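You operate a simulated robot arm through the tools that you are given. There is no shell and no other tool. Be economical: measure what you need, move in short steps, check, and stop when the job is done.

Carry out the task below with a simulated two-armed robot. There is one attempt and no reset: what you move stays moved.

JOB
Move the air hose to the CART outlet and set the card's pressure.
Fine: shut the valve and bleed the line before the coupler comes out; leave the valve open after.

It is judged by the outcome, as a careful person would: the job done as asked, and still so three seconds after it is handed in. It fails if anything else is knocked over, pushed out of place, dropped, spilled or broken.

ROBOT AND FRAMES
Two 7-joint arms with two-finger grippers on one trunk, on a base that drives. Base frame: it is fixed to the floor where the robot stands at the start and does not move with it; the origin is under the middle of the robot, x ahead of it, y to its left, z up; the surface under the hand at the start is at about z = 880. Readings come in mm, rad, newtons and seconds.
The left shoulder is at the start at [22, 175, 1429], the right one opposite. With the tool pointing down near the work surface each hand reaches from about 100 to 780 mm from the robot's upright axis, wherever it stands, measured 20 degrees to its own side. Places, roughly: air outlet marked CART [700, -300, 1100]; board lamp switch [700, 400, 1300]; tool air gauge [700, -200, 1300]; tool air panel [700, -200, 1200]; tool air regulator [700, -300, 1300]; tool air valve [700, 0, 1300]; tool bleed button [700, 0, 1100]. Payload 2.94 kg a hand.
Tool frame (each hand has its own): the origin (TCP) lies between the finger pads and is the grasp point; the fingertips stand 30 mm ahead of it; z points along the fingers, y is the line along which they close. The gripper opens to 138 mm. The gripper's body begins 109 mm behind the TCP.
Orientation is that of the tool frame in the base frame, as [roll, pitch, yaw] about the fixed x, y, z axes, in that order (R = Rz(yaw) Ry(pitch) Rx(roll)). With the fingers straight down and closing along the base's y, the tool's x points along the base's -x, its y along +y and its z along -z.

CONTROLS
- The arms move only by the tool drive_tool. It takes "left_rows", "right_rows" or both (then of equal length, played together; a hand with none holds still); each is a list that holds one entry, the list of rows, each a list of 6 numbers: the shift along the tool's x, y, z in mm, then the turn, a rotation vector about the tool's x, y, z in rad. In form: [[[x, y, z, rx, ry, rz], ...]]. A call has 1 to 8 rows; each row shifts and turns the commanded pose from where the row before left it, along the tool's axes as they then stand. "left_gripper" and "right_gripper" are, for a hand that has rows, the opening, from 0 (shut) to 1 (fully open), set as the call begins (left out, the last holds). Each row takes 0.2 s and may step no farther than 50 mm and 0.15 rad from the row before; otherwise, or with a gripper value out of range, the whole call is refused. Where a pose cannot be reached the arm comes as near as it can. A force on the tool above 90 N (or 10 N above the force at the start of the call, whichever is more), or a blocked arm, ends the call early, and 0.2 s more pass. The fingers move at their own pace and stop on an object; they squeeze with about 21 N. The grip force told is the motor's: it shows also when the fingers shut on nothing. Time passes only in rows, and 0.2 s behind the last, so rows that do not move let the fingers close. It gives the time, the measured TCP pose, the force on the tool (base axes), the opening and the grip force at its end, in the units of the frame above (readings bear some noise), with the torque about the TCP (base axes, N m) and any sound that the robot's microphone picked up.
- Cameras (640 x 400 px; columns grow to the right, rows downward): "scene" is now at [59.8, 4.4, 1899.8]; the picture's right is [0.05, -1.00, -0.00], its down [-0.78, -0.04, -0.62] and it looks along [0.62, 0.03, -0.78] (base axes); focal length 250 px, centre (320, 200). "left" rides on the left gripper at [71, -19, -146] in its tool frame; the picture's right is [0.26, 0.97, 0.00], its down [-0.85, 0.23, -0.48] and it looks along [-0.46, 0.12, 0.88] (tool axes); focal length 280 px, centre (320, 200). "right" rides on the right gripper at [71, 19, -146] in its tool frame; the picture's right is [-0.26, 0.96, 0.00], its down [-0.85, -0.23, -0.48] and it looks along [-0.46, -0.13, 0.88] (tool axes); focal length 280 px, centre (320, 200). There is no depth. A picture from a camera that has moved, and an enlarged one, comes with that camera's place and axes in the base frame and with its lens.
- snapshot(camera): a new picture of that camera. No time passes.
- lift_body(by): slides the trunk up (or, below 0, down) by that many mm; the arms and the scene camera ride with it, the base frame stays. It gives what a move gives, with no picture.
- drive_base(legs): drives the robot by 1 to 6 legs, each [ahead, turn to the left] in mm and rad, along the robot's own axes; the way and the turn of a leg run together, so that a leg with both is an arc; at most 1500 mm and 3.142 rad a leg. The arms and the cameras ride along, it lands a little off, and it stops where it bumps. It gives what a move gives.
- head_to(pan, tilt): turns the head with the scene camera to pan (to the left, within 2.094 rad either way) and tilt (down, from -0.506 to 1.204), counted from straight ahead of the robot. It gives what a move gives.
- zoom(camera, box): a new picture of the part [left, top, right, bottom] of that camera's present view, enlarged. No time passes.
- finish_job(): hands the job in; it is judged then, once.

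Work in short steps. Places have to be worked out from the pictures, the camera data and where the tool is seen: move nearer, look again, correct. Check each grasp and each placing, and mend what went wrong. You have 120 turns and 88 pictures in all, those below and enlarged ones among them. Open the grippers and draw the arms clear of the work before you hand the job in, unless the task says otherwise; then end with one line.

The tools are called after "Call:" as name(argument=value, ...) on one line, values as JSON. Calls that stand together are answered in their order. drive_tool: Moves the arms, as the interface text tells. Its arguments: {"type":"object","properties":{"left_rows":{"type":"array"},"left_gripper":{"type":"number"},"right_rows":{"type":"array"},"right_gripper":{"type":"number"}},"required":[]} The other tools are called the same way: lift_body (by) slides the trunk up or down; drive_base (legs) drives the base; head_to (pan, tilt) turns the head that bears the scene camera; snapshot (camera) takes a picture; zoom (camera, box) takes an enlarged picture of a part of a camera's view; finish_job () hands the job in.

At the start:

```text
time: 0.0
left_eef_pos: [504.7, 70.2, 1521.8]
left_tool_rot: [-3.142, 0.0, -3.141]
left_wrist_force: [-0.4, 0.2, 0.0]
left_torque: [0.0, -0.02, 0.01]
left_grip_width: 138.0
left_gripper_force: 0.1
right_eef_pos: [493.9, -320.5, 1500.2]
right_tool_rot: [3.139, -0.001, 3.141]
right_wrist_force: [0.1, 0.5, 0.7]
right_torque: [-0.02, -0.04, -0.02]
right_grip_width: 137.9
right_gripper_force: 0.0
trunk travel left (down, up): [-600.0, 134.0]
robot x, y, heading: [-0.2, 0.2, 0.004]
head pan, tilt: [0.051, 0.897]
```

scene: 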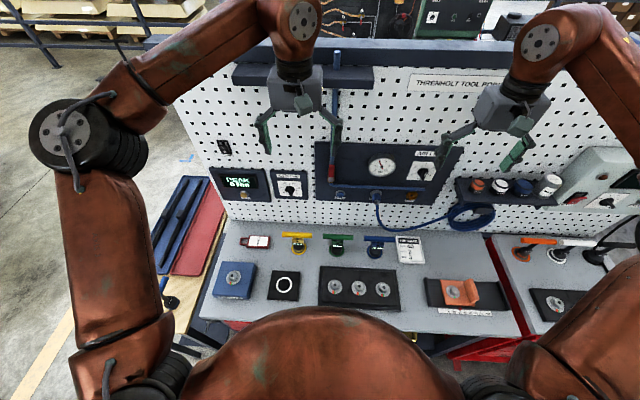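
right: 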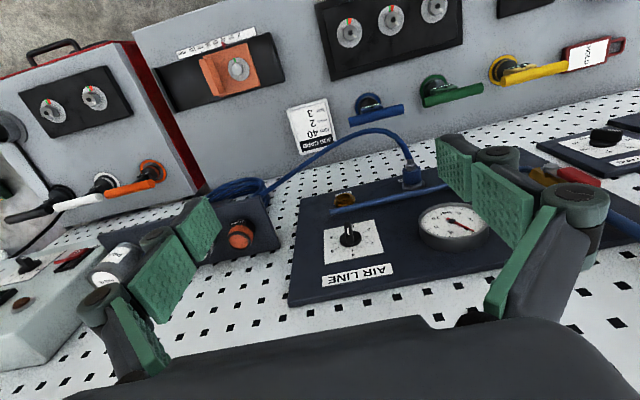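
left: 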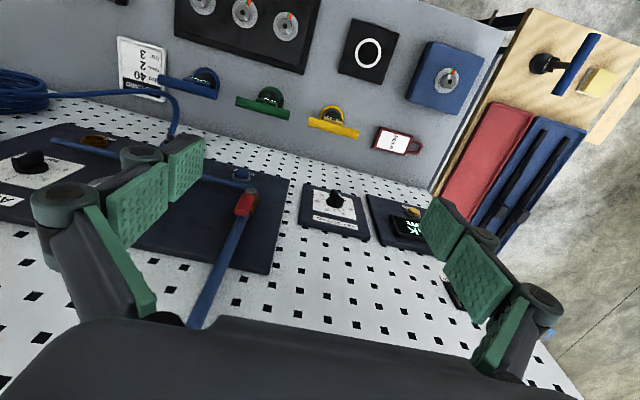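

I start by looking closely at the panel and the card.

Call:
zoom(camera="scene", box=[300, 130, 480, 240])

Call:
zoom(camera="right", box=[260, 80, 500, 310])

Call:
zoom(camera="scene", box=[385, 225, 435, 270])

```text
3.56 times, centred on (390, 185) of scene
camera zoom: at [59.8, 4.4, 1899.8], right [0.05, -1.0, 0.0], down [-0.78, -0.04, -0.62], along [0.62, 0.03, -0.78], focal length 890 px, centre (71, 253)
```

zoom: 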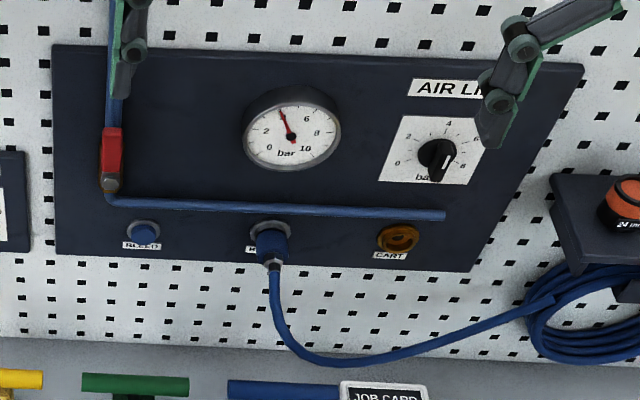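

```text
1.74 times, centred on (380, 195) of right
camera zoom: at [423.7, -300.3, 1647.7], right [0.26, 0.96, 0.0], down [0.85, -0.23, 0.48], along [0.46, -0.12, -0.88], focal length 488 px, centre (216, 209)
```

zoom: 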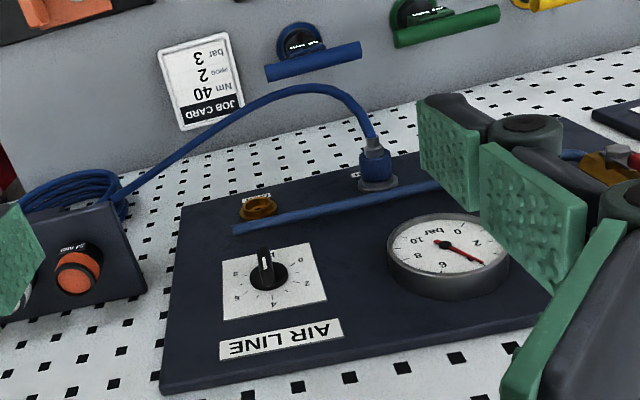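

```text
8.89 times, centred on (410, 248) of scene
camera zoom: at [59.8, 4.4, 1899.8], right [0.05, -1.0, 0.0], down [-0.78, -0.04, -0.62], along [0.62, 0.03, -0.78], focal length 2225 px, centre (-480, -222)
```

zoom: 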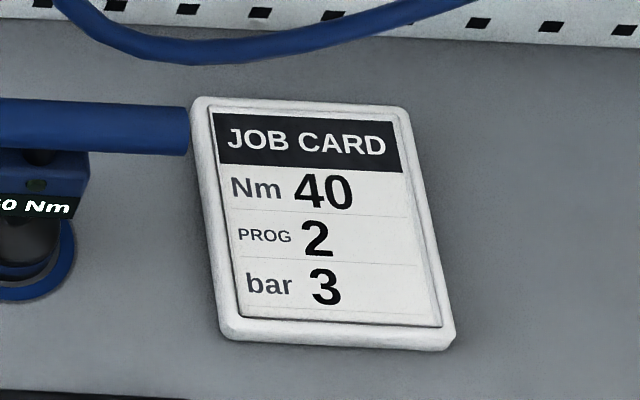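

The card calls for 3 bar. I pitch both hands to point at the board (about the TCP, away from it), backing up a little.

Call:
drive_tool(left_rows=[[[0, 0, 0, 0, -0.14, 0], [0, 0, 0, 0, -0.14, 0], [0, 0, 0, 0, -0.14, 0], [0, 0, 0, 0, -0.14, 0], [0, 0, 0, 0, -0.14, 0], [0, 0, 0, 0, -0.14, 0], [0, 0, 0, 0, -0.14, 0], [0, 0, 0, 0, -0.14, 0]]], right_rows=[[[0, 0, 0, 0, -0.14, 0], [0, 0, 0, 0, -0.14, 0], [0, 0, 0, 0, -0.14, 0], [0, 0, 0, 0, -0.14, 0], [0, 0, 0, 0, -0.14, 0], [0, 0, 0, 0, -0.14, 0], [0, 0, 0, 0, -0.14, 0], [0, 0, 0, 0, -0.14, 0]]])

Call:
head_to(pan=-0.25, tilt=0.75)

Call:
snapshot(camera="scene")

```text
time: 1.8
left_eef_pos: [504.2, 70.9, 1523.7]
left_tool_rot: [-3.139, 1.123, -3.139]
left_wrist_force: [-0.9, -0.4, 0.1]
left_torque: [0.01, 0.03, -0.03]
left_grip_width: 138.1
left_gripper_force: 0.0
right_eef_pos: [493.3, -321.6, 1502.0]
right_tool_rot: [3.139, 1.122, 3.14]
right_wrist_force: [0.3, 0.1, 0.4]
right_torque: [0.06, -0.01, 0.03]
right_grip_width: 137.9
right_gripper_force: 0.1
trunk travel left (down, up): [-600.0, 134.0]
robot x, y, heading: [2.1, 2.9, -0.003]
head pan, tilt: [0.051, 0.897]
```

```text
time: 2.6
left_eef_pos: [506.5, 69.7, 1522.0]
left_tool_rot: [-3.138, 1.118, -3.14]
left_wrist_force: [-0.1, 0.4, 0.2]
left_torque: [0.01, 0.0, 0.01]
left_grip_width: 138.3
left_gripper_force: 0.1
right_eef_pos: [494.7, -320.3, 1501.2]
right_tool_rot: [3.138, 1.12, 3.138]
right_wrist_force: [0.0, 1.0, 0.6]
right_torque: [0.01, -0.03, -0.02]
right_grip_width: 138.2
right_gripper_force: 0.1
trunk travel left (down, up): [-600.0, 134.0]
robot x, y, heading: [2.3, -2.1, 0.002]
head pan, tilt: [-0.25, 0.75]
```

```text
81 pictures are left
camera scene: at [64.9, -19.9, 1911.4], right [-0.25, -0.97, 0.0], down [-0.66, 0.17, -0.73], along [0.71, -0.18, -0.68], focal length 250 px, centre (320, 200)
```

scene: 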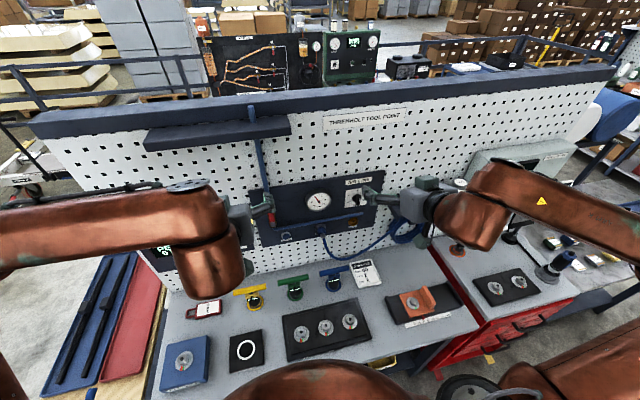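

Finish the pitch to horizontal and lower both hands to about z 1300.

Call:
drive_tool(left_rows=[[[0, 0, 0, 0, -0.15, 0], [0, 0, 0, 0, -0.15, 0], [0, 0, 0, 0, -0.15, 0], [48, 0, 0, 0, 0, 0], [48, 0, 0, 0, 0, 0], [48, 0, 0, 0, 0, 0], [48, 0, 0, 0, 0, 0], [30, 0, 0, 0, 0, 0]]], right_rows=[[[0, 0, 0, 0, -0.15, 0], [0, 0, 0, 0, -0.15, 0], [0, 0, 0, 0, -0.15, 0], [48, 0, 0, 0, 0, 0], [48, 0, 0, 0, 0, 0], [48, 0, 0, 0, 0, 0], [48, 0, 0, 0, 0, 0], [10, 0, 0, 0, 0, 0]]])

Call:
snapshot(camera="scene")

Call:
snapshot(camera="right")

Call:
snapshot(camera="left")

```text
time: 4.6
left_eef_pos: [510.6, 65.5, 1296.9]
left_tool_rot: [2.276, 1.567, 2.277]
left_wrist_force: [0.2, -0.6, -0.5]
left_torque: [-0.01, 0.01, 0.06]
left_grip_width: 138.0
left_gripper_force: 0.1
right_eef_pos: [496.2, -247.1, 1598.1]
right_tool_rot: [-0.185, 1.365, -0.002]
right_wrist_force: [0.2, -0.7, 0.3]
right_torque: [0.03, -0.03, 0.06]
right_grip_width: 137.8
right_gripper_force: 0.0
right hand out of reach, approached as far as the arm can: row 2, 3, 4, 5, 6, 7, 8
trunk travel left (down, up): [-600.0, 134.0]
robot x, y, heading: [1.6, 1.7, 0.001]
head pan, tilt: [-0.25, 0.75]
stopped in row 8 (right hand): the arm was blocked; the commanded pose is now the measured one
```

```text
80 pictures are left
camera scene: at [68.1, -26.1, 1911.3], right [-0.25, -0.97, 0.0], down [-0.66, 0.17, -0.73], along [0.71, -0.18, -0.68], focal length 250 px, centre (320, 200)
```

scene: 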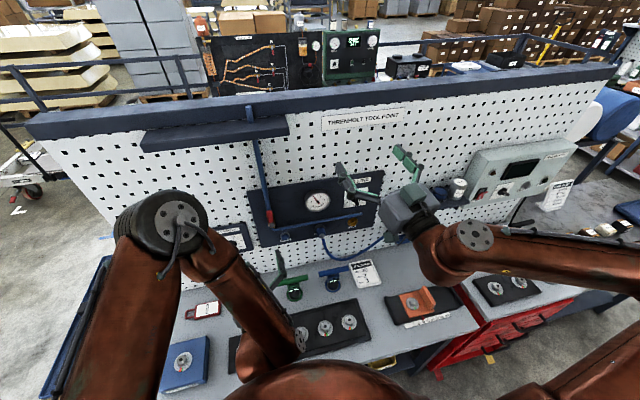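

```text
79 pictures are left
camera right: at [366.9, -254.4, 1497.3], right [-0.22, 0.95, 0.22], down [-0.59, -0.31, 0.74], along [0.77, 0.04, 0.63], focal length 280 px, centre (320, 200)
```

right: 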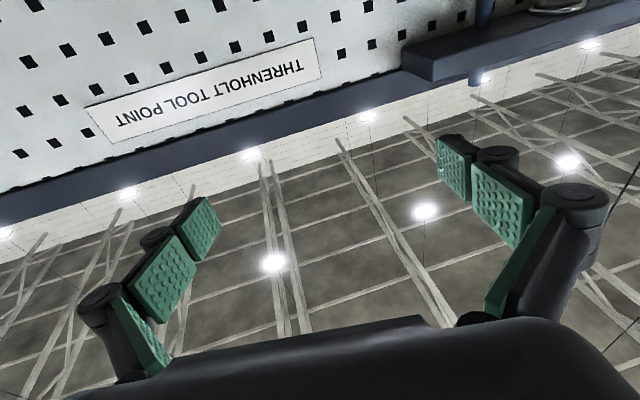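

```text
78 pictures are left
camera left: at [365.2, 44.8, 1225.8], right [0.0, 0.97, -0.26], down [-0.47, 0.23, 0.85], along [0.88, 0.12, 0.46], focal length 280 px, centre (320, 200)
```

left: 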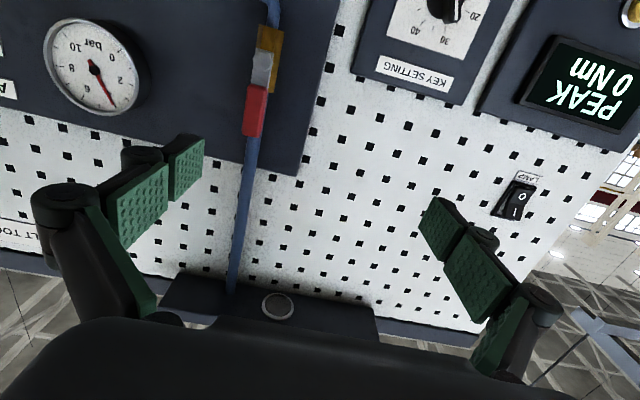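

The left hand is good (lever seen, gauge reads about 4). The right hand got into an awkward pose; I back it off and lower it gradually.

Call:
drive_tool(right_rows=[[[0, 0, -30, 0, 0.07, 0], [0, 0, -30, 0, 0.07, 0], [0, 0, -30, 0, 0.06, 0], [40, 0, -10, 0, 0, 0], [40, 0, 0, 0, 0, 0], [40, 0, 0, 0, 0, 0], [40, 0, 0, 0, 0, 0], [40, 0, 0, 0, 0, 0]]])

```text
time: 6.4
left_eef_pos: [508.1, 68.9, 1296.4]
left_tool_rot: [1.497, 1.57, 1.501]
left_wrist_force: [-0.1, 0.0, 0.5]
left_torque: [0.03, 0.02, 0.03]
left_grip_width: 138.0
left_gripper_force: 0.1
right_eef_pos: [424.3, -255.4, 1589.5]
right_tool_rot: [-1.614, 1.529, -1.43]
right_wrist_force: [0.0, -0.5, -1.0]
right_torque: [0.01, -0.01, -0.01]
right_grip_width: 138.0
right_gripper_force: 0.1
right hand out of reach, approached as far as the arm can: row 1, 2, 3, 4, 5, 6, 7, 8
trunk travel left (down, up): [-600.0, 134.0]
robot x, y, heading: [0.7, -0.7, 0.001]
head pan, tilt: [-0.25, 0.75]
```

Try shifting the right hand inward, toward the mirror of the left's good pose.

Call:
drive_tool(right_rows=[[[0, 40, 0, 0, 0, 0], [0, 40, 0, 0, 0, 0], [0, 40, 0, 0, 0, 0], [0, 30, 0, 0, 0, 0], [0, 0, 0, 0, 0, 0]]])

Call:
snapshot(camera="scene")

```text
time: 7.6
left_eef_pos: [508.8, 67.8, 1297.0]
left_tool_rot: [2.068, 1.568, 2.071]
left_wrist_force: [0.2, 0.3, 0.1]
left_torque: [-0.01, 0.01, 0.04]
left_grip_width: 138.2
left_gripper_force: 0.0
right_eef_pos: [406.4, -126.1, 1603.7]
right_tool_rot: [-1.463, 1.531, -1.286]
right_wrist_force: [-0.3, -1.4, -0.3]
right_torque: [0.0, -0.04, 0.05]
right_grip_width: 138.0
right_gripper_force: 0.1
right hand out of reach, approached as far as the arm can: row 1, 2
trunk travel left (down, up): [-600.0, 134.0]
robot x, y, heading: [0.8, -0.2, -0.005]
head pan, tilt: [-0.25, 0.75]
```

```text
77 pictures are left
camera scene: at [65.0, -22.8, 1911.4], right [-0.25, -0.97, 0.0], down [-0.66, 0.17, -0.73], along [0.71, -0.18, -0.68], focal length 250 px, centre (320, 200)
```

scene: 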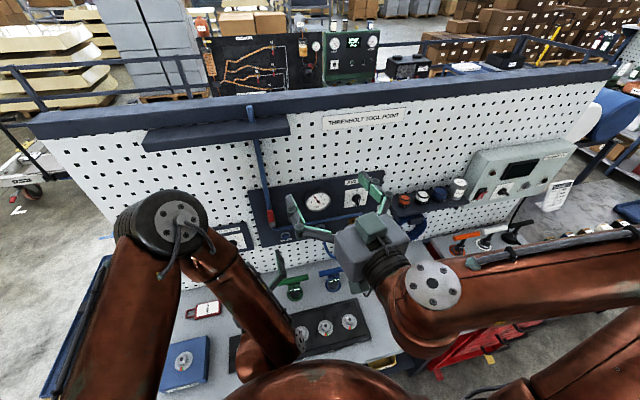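

Now reachable again; lower from here.

Call:
drive_tool(right_rows=[[[40, 0, 0, 0, 0, 0], [40, 0, 0, 0, 0, 0], [40, 0, 0, 0, 0, 0], [40, 0, 0, 0, 0, 0], [40, 0, 0, 0, 0, 0], [40, 0, 0, 0, 0, 0], [30, 0, 0, 0, 0, 0]]])

```text
time: 9.2
left_eef_pos: [509.3, 69.5, 1296.1]
left_tool_rot: [-2.785, 1.569, -2.784]
left_wrist_force: [0.5, -0.8, 0.3]
left_torque: [-0.02, -0.03, -0.02]
left_grip_width: 138.0
left_gripper_force: 0.1
right_eef_pos: [484.2, -131.8, 1531.0]
right_tool_rot: [-1.5, 1.529, -1.322]
right_wrist_force: [0.2, -0.3, 0.4]
right_torque: [-0.03, 0.01, -0.01]
right_grip_width: 137.9
right_gripper_force: 0.1
right hand out of reach, approached as far as the arm can: row 1, 2, 3, 4, 5, 6, 7
trunk travel left (down, up): [-600.0, 134.0]
robot x, y, heading: [-1.2, 0.9, -0.001]
head pan, tilt: [-0.25, 0.75]
```

The right elbow sits in a poor configuration. I return the hand to tool-down at this inward place, then pitch again.

Call:
drive_tool(right_rows=[[[0, 0, 0, 0, 0.15, 0], [0, 0, 0, 0, 0.15, 0], [0, 0, 0, 0, 0.15, 0], [0, 0, 0, 0, 0.15, 0], [0, 0, 0, 0, 0.15, 0], [0, 0, 0, 0, 0.15, 0], [0, 0, 0, 0, 0.15, 0], [0, 0, 0, 0, 0.15, 0]]])

Call:
snapshot(camera="scene")

```text
time: 11.0
left_eef_pos: [508.5, 67.2, 1296.5]
left_tool_rot: [2.075, 1.57, 2.077]
left_wrist_force: [-0.4, -0.3, 0.9]
left_torque: [-0.01, 0.0, 0.02]
left_grip_width: 138.0
left_gripper_force: 0.1
right_eef_pos: [469.9, -157.6, 1519.8]
right_tool_rot: [-3.1, 0.373, -2.95]
right_wrist_force: [-1.1, 0.1, -0.3]
right_torque: [0.05, -0.04, 0.02]
right_grip_width: 137.9
right_gripper_force: 0.2
right hand out of reach, approached as far as the arm can: row 8
trunk travel left (down, up): [-600.0, 134.0]
robot x, y, heading: [-1.2, -0.4, 0.003]
head pan, tilt: [-0.25, 0.75]
```

```text
76 pictures are left
camera scene: at [64.8, -22.5, 1911.4], right [-0.25, -0.97, 0.0], down [-0.66, 0.17, -0.73], along [0.71, -0.18, -0.68], focal length 250 px, centre (320, 200)
```

scene: 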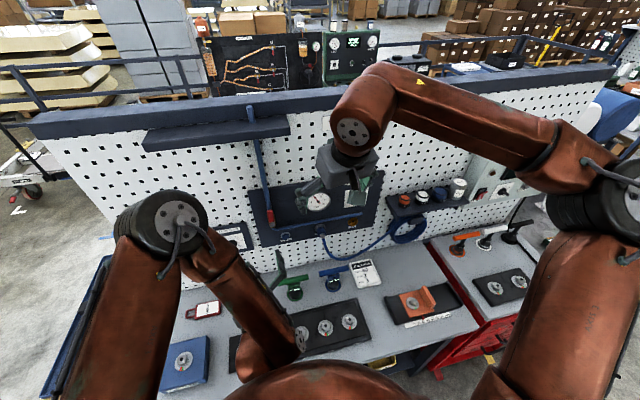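

Elbow is up again. Lower first with the tool mostly down, then pitch.

Call:
drive_tool(right_rows=[[[16, 0, 42, 0, 0, 0], [16, 0, 42, 0, 0, 0], [16, 0, 42, 0, 0, 0], [16, 0, 42, 0, 0, 0], [10, 0, 25, 0, 0, 0]]])

Call:
drive_tool(right_rows=[[[0, 0, 0, 0, -0.15, 0], [0, 0, 0, 0, -0.15, 0], [0, 0, 0, 0, -0.15, 0], [0, 0, 0, 0, -0.15, 0], [0, 0, 0, 0, -0.15, 0], [0, 0, 0, 0, -0.15, 0], [0, 0, 0, 0, -0.15, 0], [0, 0, 0, 0, -0.14, 0]]])

Call:
snapshot(camera="scene")

```text
time: 12.2
left_eef_pos: [508.6, 70.0, 1297.4]
left_tool_rot: [0.392, 1.57, 0.392]
left_wrist_force: [0.7, 0.4, -0.2]
left_torque: [-0.01, 0.01, 0.01]
left_grip_width: 138.0
left_gripper_force: 0.0
right_eef_pos: [472.7, -158.5, 1311.2]
right_tool_rot: [-3.097, 0.376, -2.949]
right_wrist_force: [0.1, -0.4, 0.7]
right_torque: [0.0, -0.01, -0.01]
right_grip_width: 138.0
right_gripper_force: 0.0
trunk travel left (down, up): [-600.0, 134.0]
robot x, y, heading: [-2.1, -3.6, -0.004]
head pan, tilt: [-0.25, 0.75]
```

```text
time: 14.0
left_eef_pos: [508.4, 70.0, 1296.8]
left_tool_rot: [-1.575, 1.569, -1.573]
left_wrist_force: [0.8, -0.6, -0.3]
left_torque: [-0.01, 0.0, -0.03]
left_grip_width: 137.8
left_gripper_force: 0.0
right_eef_pos: [523.1, -140.6, 1423.3]
right_tool_rot: [-2.293, 1.515, -2.124]
right_wrist_force: [-0.9, 0.8, 0.9]
right_torque: [0.04, 0.02, 0.0]
right_grip_width: 138.1
right_gripper_force: 0.1
right hand out of reach, approached as far as the arm can: row 5, 6, 7, 8
trunk travel left (down, up): [-600.0, 134.0]
robot x, y, heading: [0.0, 0.9, -0.002]
head pan, tilt: [-0.25, 0.75]
```

```text
75 pictures are left
camera scene: at [64.1, -19.0, 1911.6], right [-0.25, -0.97, 0.0], down [-0.66, 0.17, -0.73], along [0.71, -0.18, -0.68], focal length 250 px, centre (320, 200)
```

scene: 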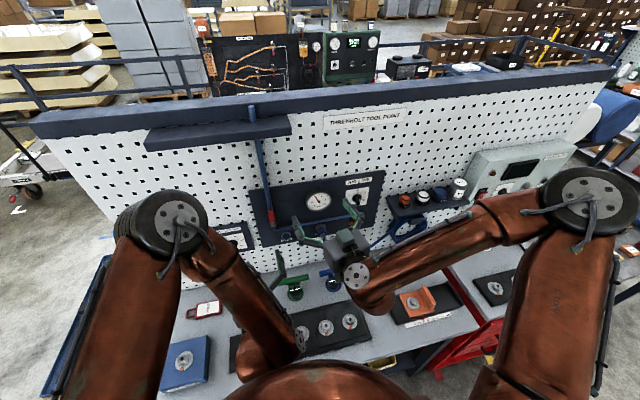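

Better posture. Try forward and down together, with the small roll corrected later.

Call:
drive_tool(right_rows=[[[30, 0, 10, 0, 0, 0], [30, 0, 10, 0, 0, 0], [30, 0, 10, 0, 0, 0], [30, 0, 10, 0, 0, 0]]])

```text
time: 15.0
left_eef_pos: [508.6, 70.7, 1297.2]
left_tool_rot: [-1.96, 1.571, -1.96]
left_wrist_force: [-0.6, 0.3, 0.5]
left_torque: [0.01, -0.01, -0.02]
left_grip_width: 138.0
left_gripper_force: 0.1
right_eef_pos: [523.8, -137.5, 1435.6]
right_tool_rot: [-1.867, 1.528, -1.693]
right_wrist_force: [-0.1, 0.5, -0.3]
right_torque: [0.0, 0.02, -0.01]
right_grip_width: 138.1
right_gripper_force: 0.1
right hand out of reach, approached as far as the arm can: row 1, 2, 3, 4
trunk travel left (down, up): [-600.0, 134.0]
robot x, y, heading: [-1.1, 2.1, -0.001]
head pan, tilt: [-0.25, 0.75]
```

Horizontal is only limited by height relative to the shoulder, so I lower the trunk, which suits the right arm; the left can be raised again.

Call:
lift_body(by=-140)

Call:
drive_tool(left_rows=[[[-45, 0, 0, 0, 0, 0], [-45, 0, 0, 0, 0, 0], [-45, 0, 0, 0, 0, 0], [-30, 0, 0, 0, 0, 0]]])

Call:
lift_body(by=-140)

Call:
snapshot(camera="scene")

```text
time: 16.7
left_eef_pos: [508.0, 69.8, 1158.7]
left_tool_rot: [2.278, 1.57, 2.28]
left_wrist_force: [0.9, -0.2, -0.1]
left_torque: [-0.04, 0.0, -0.05]
left_grip_width: 138.1
left_gripper_force: 0.0
right_eef_pos: [532.7, -133.1, 1290.4]
right_tool_rot: [-2.071, 1.525, -1.895]
right_wrist_force: [0.7, -0.3, -0.1]
right_torque: [0.01, 0.04, -0.02]
right_grip_width: 138.2
right_gripper_force: 0.0
trunk travel left (down, up): [-460.0, 274.0]
robot x, y, heading: [-0.2, -3.4, -0.003]
head pan, tilt: [-0.25, 0.75]
```

```text
time: 17.7
left_eef_pos: [510.8, 72.3, 1324.9]
left_tool_rot: [0.424, 1.57, 0.427]
left_wrist_force: [-0.3, 1.3, 1.1]
left_torque: [-0.02, -0.01, -0.05]
left_grip_width: 137.9
left_gripper_force: 0.0
right_eef_pos: [532.0, -132.7, 1290.4]
right_tool_rot: [-2.07, 1.526, -1.893]
right_wrist_force: [-0.4, 0.3, 0.7]
right_torque: [0.02, -0.02, 0.01]
right_grip_width: 138.0
right_gripper_force: 0.1
trunk travel left (down, up): [-460.0, 274.0]
robot x, y, heading: [1.4, 2.1, 0.003]
head pan, tilt: [-0.25, 0.75]
```

```text
time: 19.3
left_eef_pos: [507.6, 69.8, 1183.2]
left_tool_rot: [2.772, 1.57, 2.776]
left_wrist_force: [-0.4, -0.1, -0.1]
left_torque: [-0.01, -0.01, -0.01]
left_grip_width: 137.8
left_gripper_force: 0.1
right_eef_pos: [558.3, -133.9, 1115.3]
right_tool_rot: [-2.856, 1.476, -2.681]
right_wrist_force: [0.0, -0.2, 0.2]
right_torque: [0.02, 0.0, 0.02]
right_grip_width: 138.1
right_gripper_force: 0.0
trunk travel left (down, up): [-320.0, 414.0]
robot x, y, heading: [-1.6, 0.0, -0.0]
head pan, tilt: [-0.25, 0.75]
```

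```text
74 pictures are left
camera scene: at [143.3, -20.1, 1631.4], right [-0.25, -0.97, 0.0], down [-0.66, 0.17, -0.73], along [0.71, -0.18, -0.68], focal length 250 px, centre (320, 200)
```

scene: 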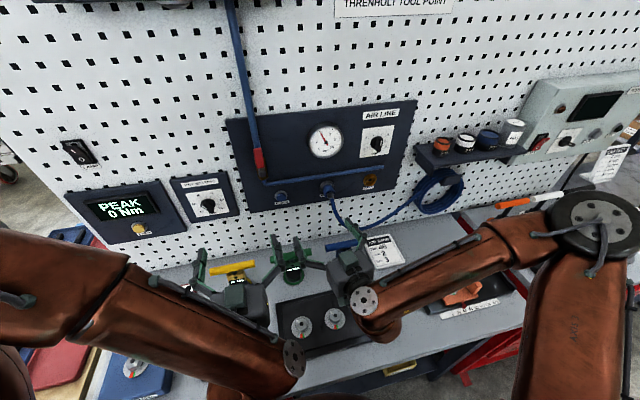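

Good view now. Zoom on the panel for precise positions.

Call:
zoom(camera="scene", box=[220, 100, 420, 225])

```text
3.20 times, centred on (320, 162) of scene
camera zoom: at [143.3, -20.1, 1631.4], right [-0.25, -0.97, 0.0], down [-0.66, 0.17, -0.73], along [0.71, -0.18, -0.68], focal length 801 px, centre (320, 320)
```

zoom: 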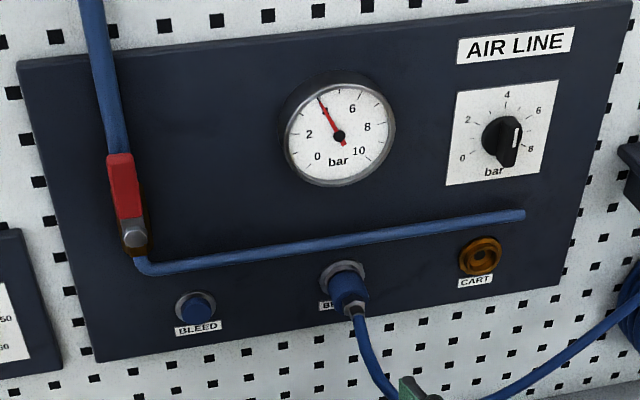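

CART ≈ (691,-321,1154), bleed ≈ (685,-47,1153), coupler ≈ (665,-182,1155), knob ≈ (680,-316,1285), valve pivot ≈ (670,-4,1252) with the lever up to 1325. I straighten the right hand and move it aside, while the left goes in front of the lever.

Call:
drive_tool(left_rows=[[[-30, 0, 0, 0, 0, 0], [-30, 0, 0, 0, 0, 0], [-30, -25, 0, 0, 0, 0], [-27, -25, 0, 0, 0, 0], [0, -25, 0, 0, 0, 0]]], right_rows=[[[0, -30, -10, 0.088, -0.048, 0], [0, -30, -10, 0.088, -0.048, 0], [0, -30, -10, 0, 0, 0], [0, -20, 0, 0, 0, 0], [0, -20, 0, 0, 0, 0]]])

Call:
snapshot(camera="left")

Call:
snapshot(camera="right")

Call:
snapshot(camera="scene")

```text
time: 20.5
left_eef_pos: [512.1, -13.2, 1299.9]
left_tool_rot: [1.816, 1.564, 1.817]
left_wrist_force: [1.4, -2.1, -0.3]
left_torque: [-0.05, 0.03, 0.15]
left_grip_width: 138.1
left_gripper_force: 0.0
right_eef_pos: [578.6, -265.0, 1169.7]
right_tool_rot: [-1.511, 1.543, -1.512]
right_wrist_force: [0.2, -0.6, -0.4]
right_torque: [0.0, -0.02, 0.11]
right_grip_width: 137.8
right_gripper_force: 0.2
right hand out of reach, approached as far as the arm can: row 1, 2, 3, 4, 5
trunk travel left (down, up): [-320.0, 414.0]
robot x, y, heading: [3.0, 4.7, 0.004]
head pan, tilt: [-0.25, 0.75]
```

```text
72 pictures are left
camera left: at [365.5, -33.3, 1229.4], right [0.0, 0.97, -0.26], down [-0.47, 0.22, 0.85], along [0.88, 0.12, 0.46], focal length 280 px, centre (320, 200)
```

left: 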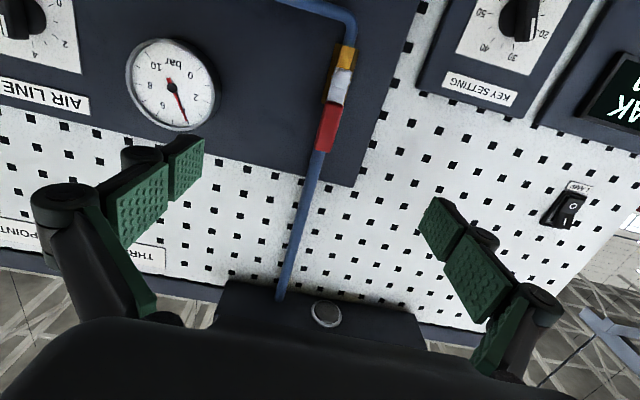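

```text
71 pictures are left
camera right: at [433.8, -246.6, 1099.0], right [0.0, 0.97, 0.23], down [-0.48, -0.21, 0.85], along [0.88, -0.11, 0.46], focal length 280 px, centre (320, 200)
```

right: 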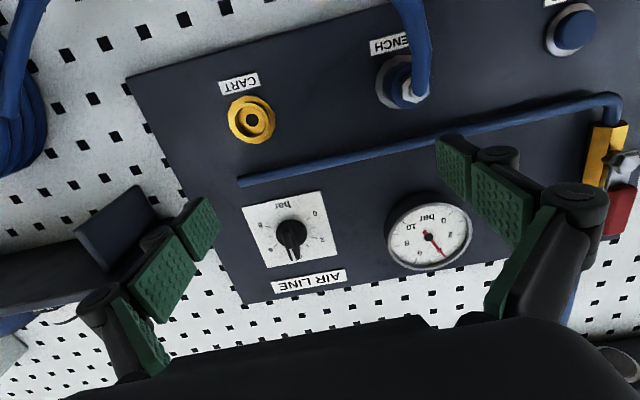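

```text
70 pictures are left
camera scene: at [145.2, -28.7, 1630.9], right [-0.25, -0.97, -0.01], down [-0.66, 0.17, -0.73], along [0.71, -0.18, -0.68], focal length 250 px, centre (320, 200)
```

scene: 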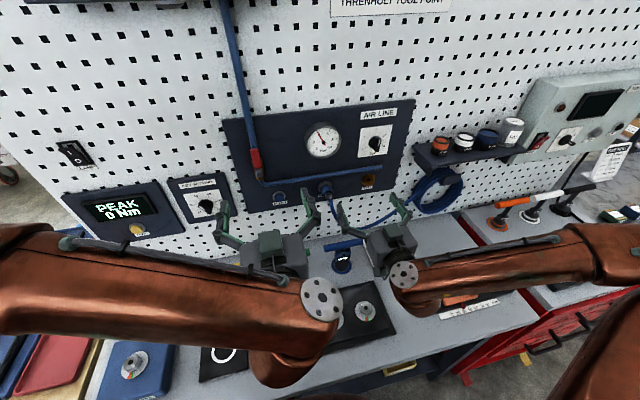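

The lever reads at y≈-5, z 1275–1325, x≈665. The left hand advances to it with the fingers half open.

Call:
drive_tool(left_rows=[[[0, 5, 30, 0, 0, 0], [0, 0, 30, 0, 0, 0], [0, 0, 30, 0, 0, 0], [0, 0, 25, 0, 0, 0], [0, 0, 10, 0, 0, 0]]], left_gripper=0.5)

Call:
snapshot(camera="left")

Call:
zoom(camera="scene", box=[180, 90, 340, 220])

```text
time: 21.7
left_eef_pos: [634.9, 0.6, 1299.5]
left_tool_rot: [-2.7, 1.569, -2.699]
left_wrist_force: [-0.4, 0.4, -0.4]
left_torque: [-0.04, -0.03, -0.01]
left_grip_width: 69.1
left_gripper_force: 0.1
right_eef_pos: [579.0, -258.6, 1171.7]
right_tool_rot: [-1.499, 1.537, -1.502]
right_wrist_force: [0.2, 0.2, 0.4]
right_torque: [-0.02, 0.02, -0.03]
right_grip_width: 137.9
right_gripper_force: 0.0
trunk travel left (down, up): [-320.0, 414.0]
robot x, y, heading: [4.6, -4.6, -0.005]
head pan, tilt: [-0.25, 0.75]
```

```text
69 pictures are left
camera left: at [490.4, -20.5, 1228.6], right [0.0, 0.96, -0.26], down [-0.48, 0.23, 0.85], along [0.88, 0.13, 0.46], focal length 280 px, centre (320, 200)
```

left: 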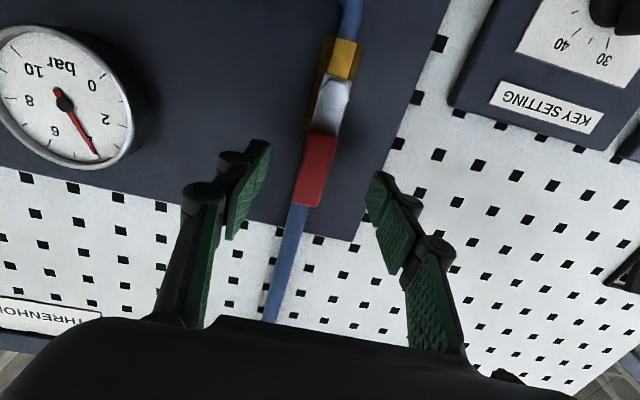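

```text
3.08 times, centred on (260, 155) of scene
camera zoom: at [144.8, -18.8, 1631.0], right [-0.25, -0.97, 0.0], down [-0.66, 0.17, -0.73], along [0.71, -0.18, -0.68], focal length 770 px, centre (505, 338)
```

zoom: 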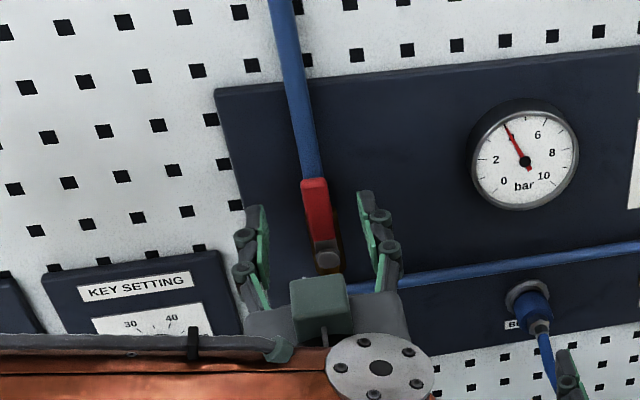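

The lever lies centred between the fingers. Advance 5 mm and close.

Call:
drive_tool(left_rows=[[[0, 0, 5, 0, 0, 0], [0, 0, 0, 0, 0, 0], [0, 0, 0, 0, 0, 0], [0, 0, 0, 0, 0, 0]]], left_gripper=0)

Call:
snapshot(camera="left")

```text
time: 22.7
left_eef_pos: [639.7, -3.4, 1299.9]
left_tool_rot: [1.446, 1.569, 1.445]
left_wrist_force: [5.0, -13.9, 2.0]
left_torque: [-0.25, -0.06, -0.55]
left_grip_width: 20.0
left_gripper_force: 34.8
right_eef_pos: [579.7, -261.6, 1171.2]
right_tool_rot: [-1.538, 1.537, -1.54]
right_wrist_force: [-0.3, 0.7, -0.7]
right_torque: [0.02, 0.0, 0.01]
right_grip_width: 137.8
right_gripper_force: 0.0
trunk travel left (down, up): [-320.0, 414.0]
robot x, y, heading: [1.5, -1.5, 0.004]
head pan, tilt: [-0.25, 0.75]
```

```text
67 pictures are left
camera left: at [495.0, -24.1, 1229.0], right [0.0, 0.97, -0.26], down [-0.48, 0.23, 0.85], along [0.88, 0.12, 0.46], focal length 280 px, centre (320, 200)
```

left: 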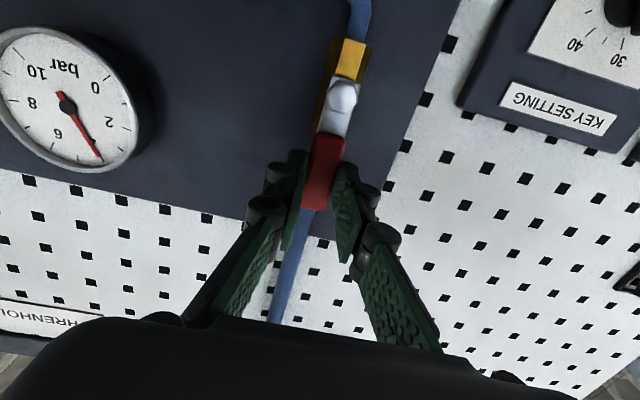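

Gripped at 20 mm. Turn clockwise (top to the right) around the pivot 46 mm below, two test steps.

Call:
drive_tool(left_rows=[[[0.5, -6.9, 0, 0, 0, 0.15], [0.5, -6.9, 0, 0, 0, 0.15]]])

Call:
snapshot(camera="left")

```text
time: 23.3
left_eef_pos: [641.1, -18.0, 1297.4]
left_tool_rot: [1.561, 1.266, 1.559]
left_wrist_force: [8.3, -24.0, 10.5]
left_torque: [-1.04, -0.26, -0.51]
left_grip_width: 19.9
left_gripper_force: 44.4
right_eef_pos: [579.2, -262.1, 1170.4]
right_tool_rot: [-1.507, 1.539, -1.506]
right_wrist_force: [0.0, -0.5, 0.1]
right_torque: [0.01, -0.04, -0.02]
right_grip_width: 138.2
right_gripper_force: 0.1
trunk travel left (down, up): [-320.0, 414.0]
robot x, y, heading: [-0.3, -3.1, 0.0]
head pan, tilt: [-0.25, 0.75]
```

```text
66 pictures are left
camera left: at [495.1, -16.5, 1224.1], right [0.0, 1.0, 0.04], down [-0.48, -0.03, 0.88], along [0.88, -0.02, 0.48], focal length 280 px, centre (320, 200)
```

left: 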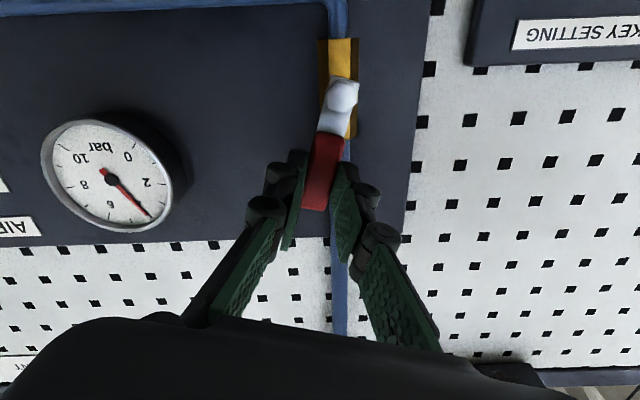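

The lever follows. Continue to a quarter turn.

Call:
drive_tool(left_rows=[[[0.3, -6.9, 0, 0, 0, 0.15], [0.3, -6.9, 0, 0, 0, 0.15], [0.3, -6.9, 0, 0, 0, 0.15], [0.3, -6.9, 0, 0, 0, 0.15]]])

Call:
snapshot(camera="left")

```text
time: 24.3
left_eef_pos: [640.7, -43.3, 1281.9]
left_tool_rot: [1.569, 0.668, 1.568]
left_wrist_force: [10.0, -25.9, 9.8]
left_torque: [-0.48, -0.36, -0.52]
left_grip_width: 19.5
left_gripper_force: 44.2
right_eef_pos: [578.9, -262.5, 1170.6]
right_tool_rot: [-1.515, 1.539, -1.518]
right_wrist_force: [0.2, 0.1, 0.3]
right_torque: [-0.04, -0.01, 0.02]
right_grip_width: 137.6
right_gripper_force: 0.1
trunk travel left (down, up): [-320.0, 414.0]
robot x, y, heading: [1.7, 1.4, 0.0]
head pan, tilt: [-0.25, 0.75]
```

```text
65 pictures are left
camera left: at [494.9, -0.1, 1222.1], right [0.0, 0.8, 0.6], down [-0.48, -0.52, 0.7], along [0.88, -0.29, 0.38], focal length 280 px, centre (320, 200)
```

left: 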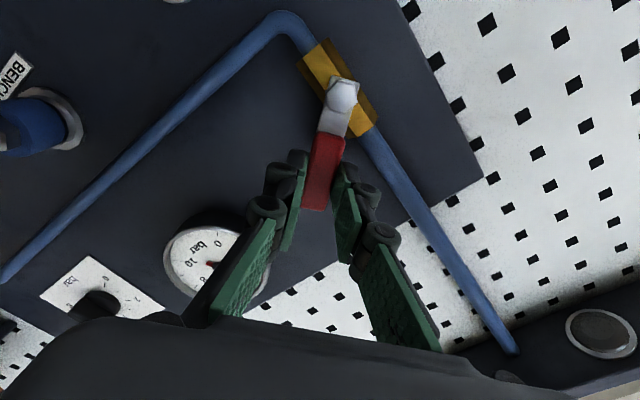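

About 0.9 rad turned; continue to horizontal.

Call:
drive_tool(left_rows=[[[0.3, -6.9, 0, 0, 0, 0.15], [0.3, -6.9, 0, 0, 0, 0.15], [0.3, -6.9, 0, 0, 0, 0.15], [0.3, -6.9, 0, 0, 0, 0.15], [0.2, -3.6, 0, 0, 0, 0.08]]])

Call:
snapshot(camera="left")

Call:
snapshot(camera="scene")

```text
time: 25.5
left_eef_pos: [639.7, -53.3, 1249.8]
left_tool_rot: [1.577, -0.014, 1.566]
left_wrist_force: [2.0, -27.2, -10.6]
left_torque: [-1.1, 0.26, -0.42]
left_grip_width: 19.8
left_gripper_force: 44.8
right_eef_pos: [579.7, -263.9, 1168.8]
right_tool_rot: [-1.537, 1.54, -1.539]
right_wrist_force: [0.8, 0.0, 0.2]
right_torque: [0.0, -0.01, -0.01]
right_grip_width: 138.2
right_gripper_force: 0.0
trunk travel left (down, up): [-320.0, 414.0]
robot x, y, heading: [1.1, 2.2, 0.003]
head pan, tilt: [-0.25, 0.75]
```

```text
64 pictures are left
camera left: at [494.6, 16.6, 1233.1], right [0.01, 0.25, 0.97], down [-0.48, -0.85, 0.22], along [0.88, -0.46, 0.11], focal length 280 px, centre (320, 200)
```

left: 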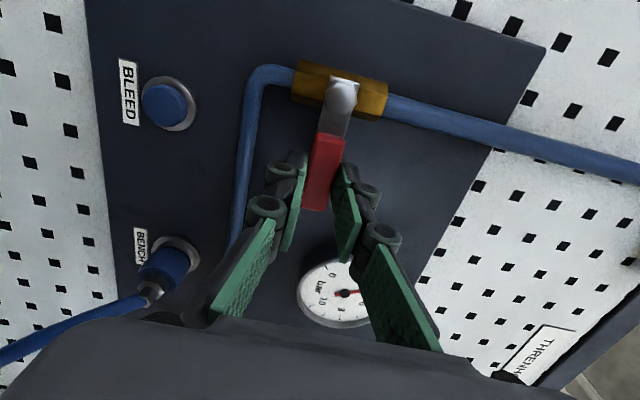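

```text
63 pictures are left
camera scene: at [146.7, -26.7, 1630.6], right [-0.25, -0.97, 0.0], down [-0.66, 0.17, -0.73], along [0.71, -0.18, -0.68], focal length 250 px, centre (320, 200)
```

scene: 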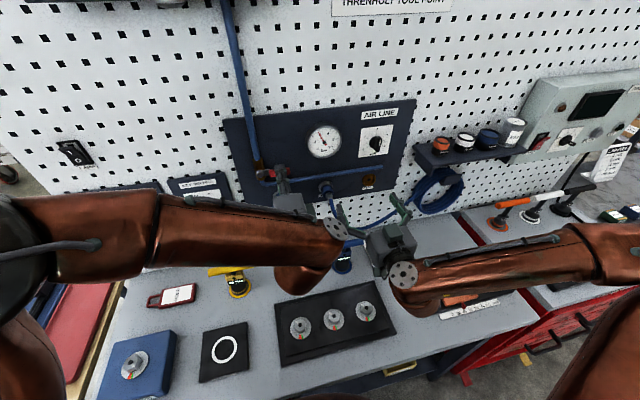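

Lever is horizontal (shut). Open and back straight out.

Call:
drive_tool(left_rows=[[[0, 0, 0, 0, 0, 0], [0, 0, 0, 0, 0, 0], [0, 0, 0, 0, 0, 0], [0, 0, -25, 0, 0, 0], [0, 0, -40, 0, 0, 0], [0, 0, -40, 0, 0, 0]]], left_gripper=0.4)

Call:
zoom(camera="scene", box=[220, 100, 420, 225])

```text
time: 26.9
left_eef_pos: [530.9, -48.6, 1255.6]
left_tool_rot: [1.57, -0.007, 1.573]
left_wrist_force: [-0.9, 0.5, 0.1]
left_torque: [0.02, 0.01, 0.02]
left_grip_width: 55.4
left_gripper_force: 0.1
right_eef_pos: [577.7, -259.1, 1172.2]
right_tool_rot: [-1.462, 1.537, -1.462]
right_wrist_force: [-0.2, -0.6, -0.1]
right_torque: [0.01, 0.01, 0.03]
right_grip_width: 137.9
right_gripper_force: 0.2
trunk travel left (down, up): [-320.0, 414.0]
robot x, y, heading: [2.7, -3.6, 0.003]
head pan, tilt: [-0.25, 0.75]
```

```text
3.20 times, centred on (320, 162) of scene
camera zoom: at [143.1, -21.3, 1631.2], right [-0.25, -0.97, 0.0], down [-0.66, 0.17, -0.73], along [0.71, -0.18, -0.68], focal length 801 px, centre (320, 320)
```

zoom: 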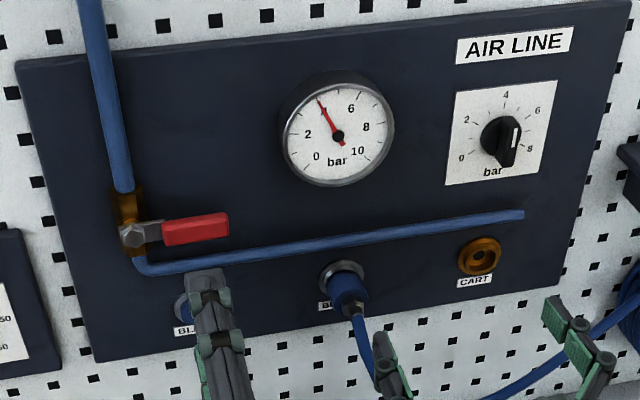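

Valve shut, gauge still 4 bar. Close the left fingers and lower in front of the bleed button.

Call:
drive_tool(left_rows=[[[0, -36, 0, 0, 0, 0], [0, -36, 0, 0, 0, 0], [0, -34, 0, 0, 0, 0], [0, 0, 0, 0, 0, 0]]], left_gripper=0)

Call:
snapshot(camera="left")

```text
time: 27.9
left_eef_pos: [536.7, -45.1, 1147.9]
left_tool_rot: [1.571, -0.007, 1.573]
left_wrist_force: [-0.4, -0.5, -0.4]
left_torque: [-0.02, 0.0, 0.0]
left_grip_width: 0.0
left_gripper_force: 20.7
right_eef_pos: [577.6, -258.8, 1172.5]
right_tool_rot: [-1.483, 1.536, -1.485]
right_wrist_force: [0.7, 0.2, -0.3]
right_torque: [-0.01, 0.0, -0.03]
right_grip_width: 137.9
right_gripper_force: 0.0
trunk travel left (down, up): [-320.0, 414.0]
robot x, y, heading: [0.1, 1.4, -0.001]
head pan, tilt: [-0.25, 0.75]
```

```text
61 pictures are left
camera left: at [389.5, 24.1, 1130.0], right [0.0, 0.26, 0.97], down [-0.47, -0.85, 0.22], along [0.88, -0.46, 0.12], focal length 280 px, centre (320, 200)
```

left: 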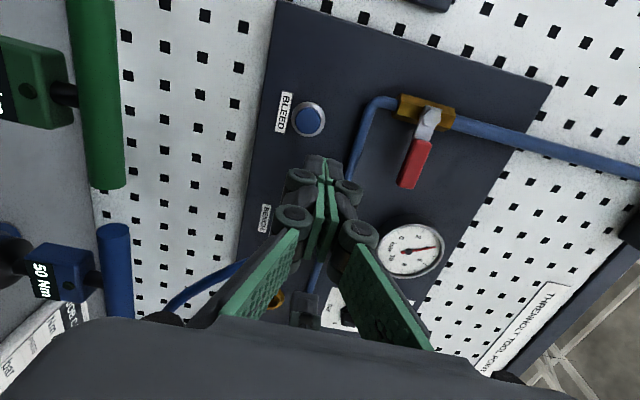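

Projecting the finger axis onto the panel, the button lies about 12 mm lower and 5 mm left. Correct and approach halfway.

Call:
drive_tool(left_rows=[[[5, -12, 10, 0, 0, 0], [0, 0, 35, 0, 0, 0], [0, 0, 30, 0, 0, 0]]])

Call:
snapshot(camera="left")

Call:
zoom(camera="scene", box=[220, 100, 420, 225])

```text
time: 28.7
left_eef_pos: [610.5, -40.7, 1132.0]
left_tool_rot: [1.572, -0.009, 1.573]
left_wrist_force: [0.4, -0.5, 0.5]
left_torque: [-0.01, 0.01, 0.01]
left_grip_width: 0.2
left_gripper_force: 21.3
right_eef_pos: [579.3, -259.0, 1171.2]
right_tool_rot: [-1.507, 1.536, -1.51]
right_wrist_force: [0.0, -0.1, 0.7]
right_torque: [0.02, 0.01, -0.02]
right_grip_width: 137.9
right_gripper_force: 0.1
trunk travel left (down, up): [-320.0, 414.0]
robot x, y, heading: [-3.2, 1.8, 0.001]
head pan, tilt: [-0.25, 0.75]
```

```text
60 pictures are left
camera left: at [465.3, 29.3, 1114.5], right [0.0, 0.25, 0.97], down [-0.47, -0.85, 0.22], along [0.88, -0.46, 0.12], focal length 280 px, centre (320, 200)
```

left: 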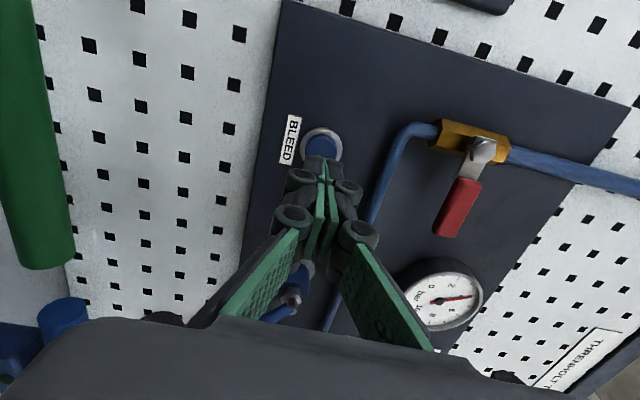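

```text
3.20 times, centred on (320, 162) of scene
camera zoom: at [145.0, -20.7, 1631.0], right [-0.25, -0.97, 0.0], down [-0.66, 0.17, -0.73], along [0.71, -0.18, -0.68], focal length 801 px, centre (320, 320)
```

zoom: 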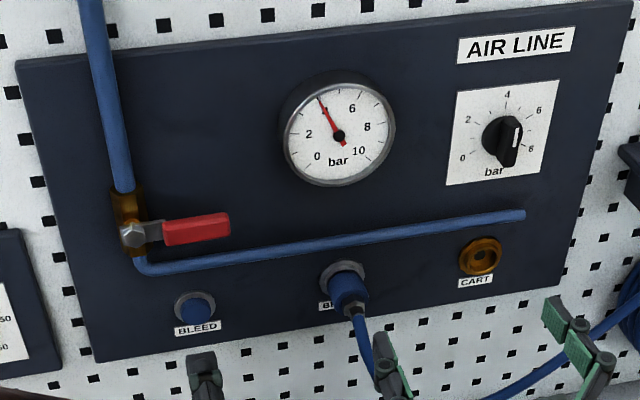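

The finger axis now points at the button. Advance gently until contact.

Call:
drive_tool(left_rows=[[[3, 0, 20, 0, 0, 0], [0, 0, 6, 0, 0, 0], [0, 0, 5, 0, 0, 0], [0, 0, 4, 0, 0, 0], [0, 0, 4, 0, 0, 0]]])

Call:
zoom(camera="scene", box=[220, 100, 420, 225])

```text
time: 29.9
left_eef_pos: [647.4, -39.8, 1135.3]
left_tool_rot: [1.571, -0.009, 1.571]
left_wrist_force: [0.3, -0.1, -0.1]
left_torque: [-0.01, -0.02, 0.01]
left_grip_width: 0.1
left_gripper_force: 21.3
right_eef_pos: [579.2, -259.4, 1171.2]
right_tool_rot: [-1.503, 1.535, -1.503]
right_wrist_force: [0.5, -0.2, -0.6]
right_torque: [0.0, -0.02, 0.0]
right_grip_width: 138.1
right_gripper_force: 0.1
trunk travel left (down, up): [-320.0, 414.0]
robot x, y, heading: [-1.9, -0.7, 0.005]
head pan, tilt: [-0.25, 0.75]
```

```text
3.20 times, centred on (320, 162) of scene
camera zoom: at [144.8, -20.5, 1631.0], right [-0.25, -0.97, 0.0], down [-0.66, 0.17, -0.73], along [0.71, -0.18, -0.68], focal length 801 px, centre (320, 320)
```

zoom: 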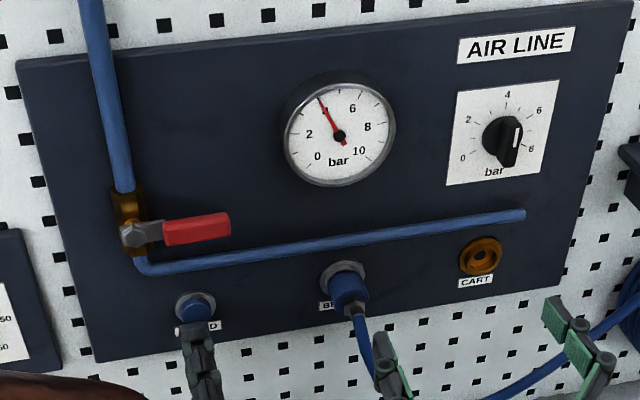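

No contact yet; check with the left camera zoomed.

Call:
zoom(camera="left", box=[240, 80, 400, 220])

```text
2.86 times, centred on (320, 150) of left
camera zoom: at [502.4, 30.6, 1116.4], right [0.0, 0.25, 0.97], down [-0.47, -0.85, 0.22], along [0.88, -0.46, 0.12], focal length 801 px, centre (320, 343)
```

zoom: 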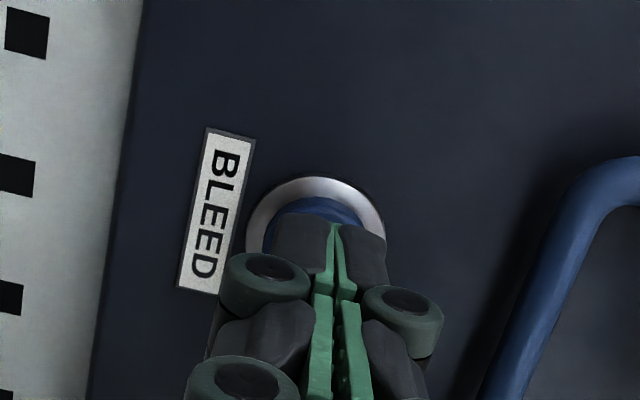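

The tip covers the button. Keep pressing forward slowly.

Call:
drive_tool(left_rows=[[[0, -2, 4, 0, 0, 0], [0, 0, 4, 0, 0, 0], [0, 0, 3, 0, 0, 0], [0, 0, 3, 0, 0, 0]]])

Call:
zoom(camera="scene", box=[220, 100, 420, 225])

```text
time: 30.9
left_eef_pos: [661.2, -39.4, 1132.2]
left_tool_rot: [1.573, -0.008, 1.573]
left_wrist_force: [-0.4, 0.6, -0.8]
left_torque: [-0.03, -0.02, 0.01]
left_grip_width: 0.0
left_gripper_force: 21.1
right_eef_pos: [577.8, -258.8, 1170.6]
right_tool_rot: [-1.496, 1.536, -1.498]
right_wrist_force: [-0.3, 0.1, 0.4]
right_torque: [-0.02, 0.0, 0.01]
right_grip_width: 137.8
right_gripper_force: 0.0
trunk travel left (down, up): [-320.0, 414.0]
robot x, y, heading: [1.4, 1.5, -0.003]
head pan, tilt: [-0.25, 0.75]
```

```text
3.20 times, centred on (320, 162) of scene
camera zoom: at [144.5, -20.5, 1631.0], right [-0.25, -0.97, 0.0], down [-0.66, 0.17, -0.73], along [0.71, -0.18, -0.68], focal length 801 px, centre (320, 320)
```

zoom: 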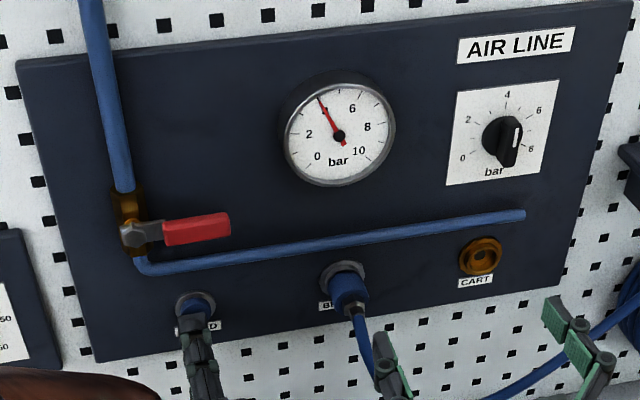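

Still no contact; keep creeping forward.

Call:
drive_tool(left_rows=[[[0, 0, 4, 0, 0, 0], [0, 0, 4, 0, 0, 0], [0, 0, 3, 0, 0, 0], [0, 0, 3, 0, 0, 0], [0, 0, 3, 0, 0, 0]]])

Call:
zoom(camera="scene", box=[220, 100, 420, 225])

```text
time: 32.1
left_eef_pos: [676.1, -40.3, 1133.9]
left_tool_rot: [1.571, -0.009, 1.572]
left_wrist_force: [-17.9, 1.6, 1.8]
left_torque: [-0.03, -0.03, -0.07]
left_grip_width: 5.9
left_gripper_force: 28.4
right_eef_pos: [576.9, -257.4, 1173.0]
right_tool_rot: [-1.436, 1.535, -1.438]
right_wrist_force: [0.5, 0.0, -0.2]
right_torque: [0.02, 0.02, 0.01]
right_grip_width: 138.0
right_gripper_force: 0.1
trunk travel left (down, up): [-320.0, 414.0]
robot x, y, heading: [-1.9, -1.3, -0.001]
head pan, tilt: [-0.25, 0.75]
heard: click
```

```text
3.20 times, centred on (320, 162) of scene
camera zoom: at [141.2, -20.2, 1631.4], right [-0.25, -0.97, 0.0], down [-0.66, 0.17, -0.73], along [0.71, -0.18, -0.68], focal length 801 px, centre (320, 320)
```

zoom: 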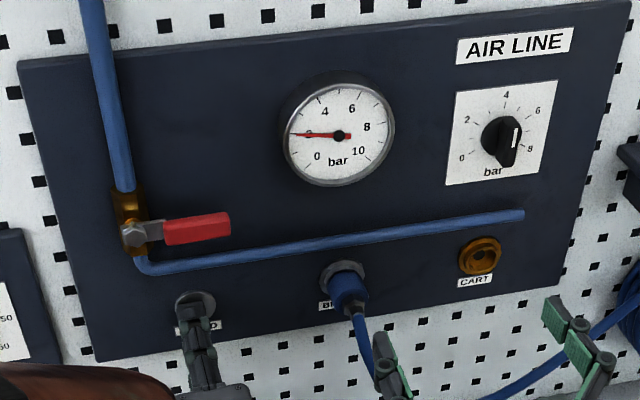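

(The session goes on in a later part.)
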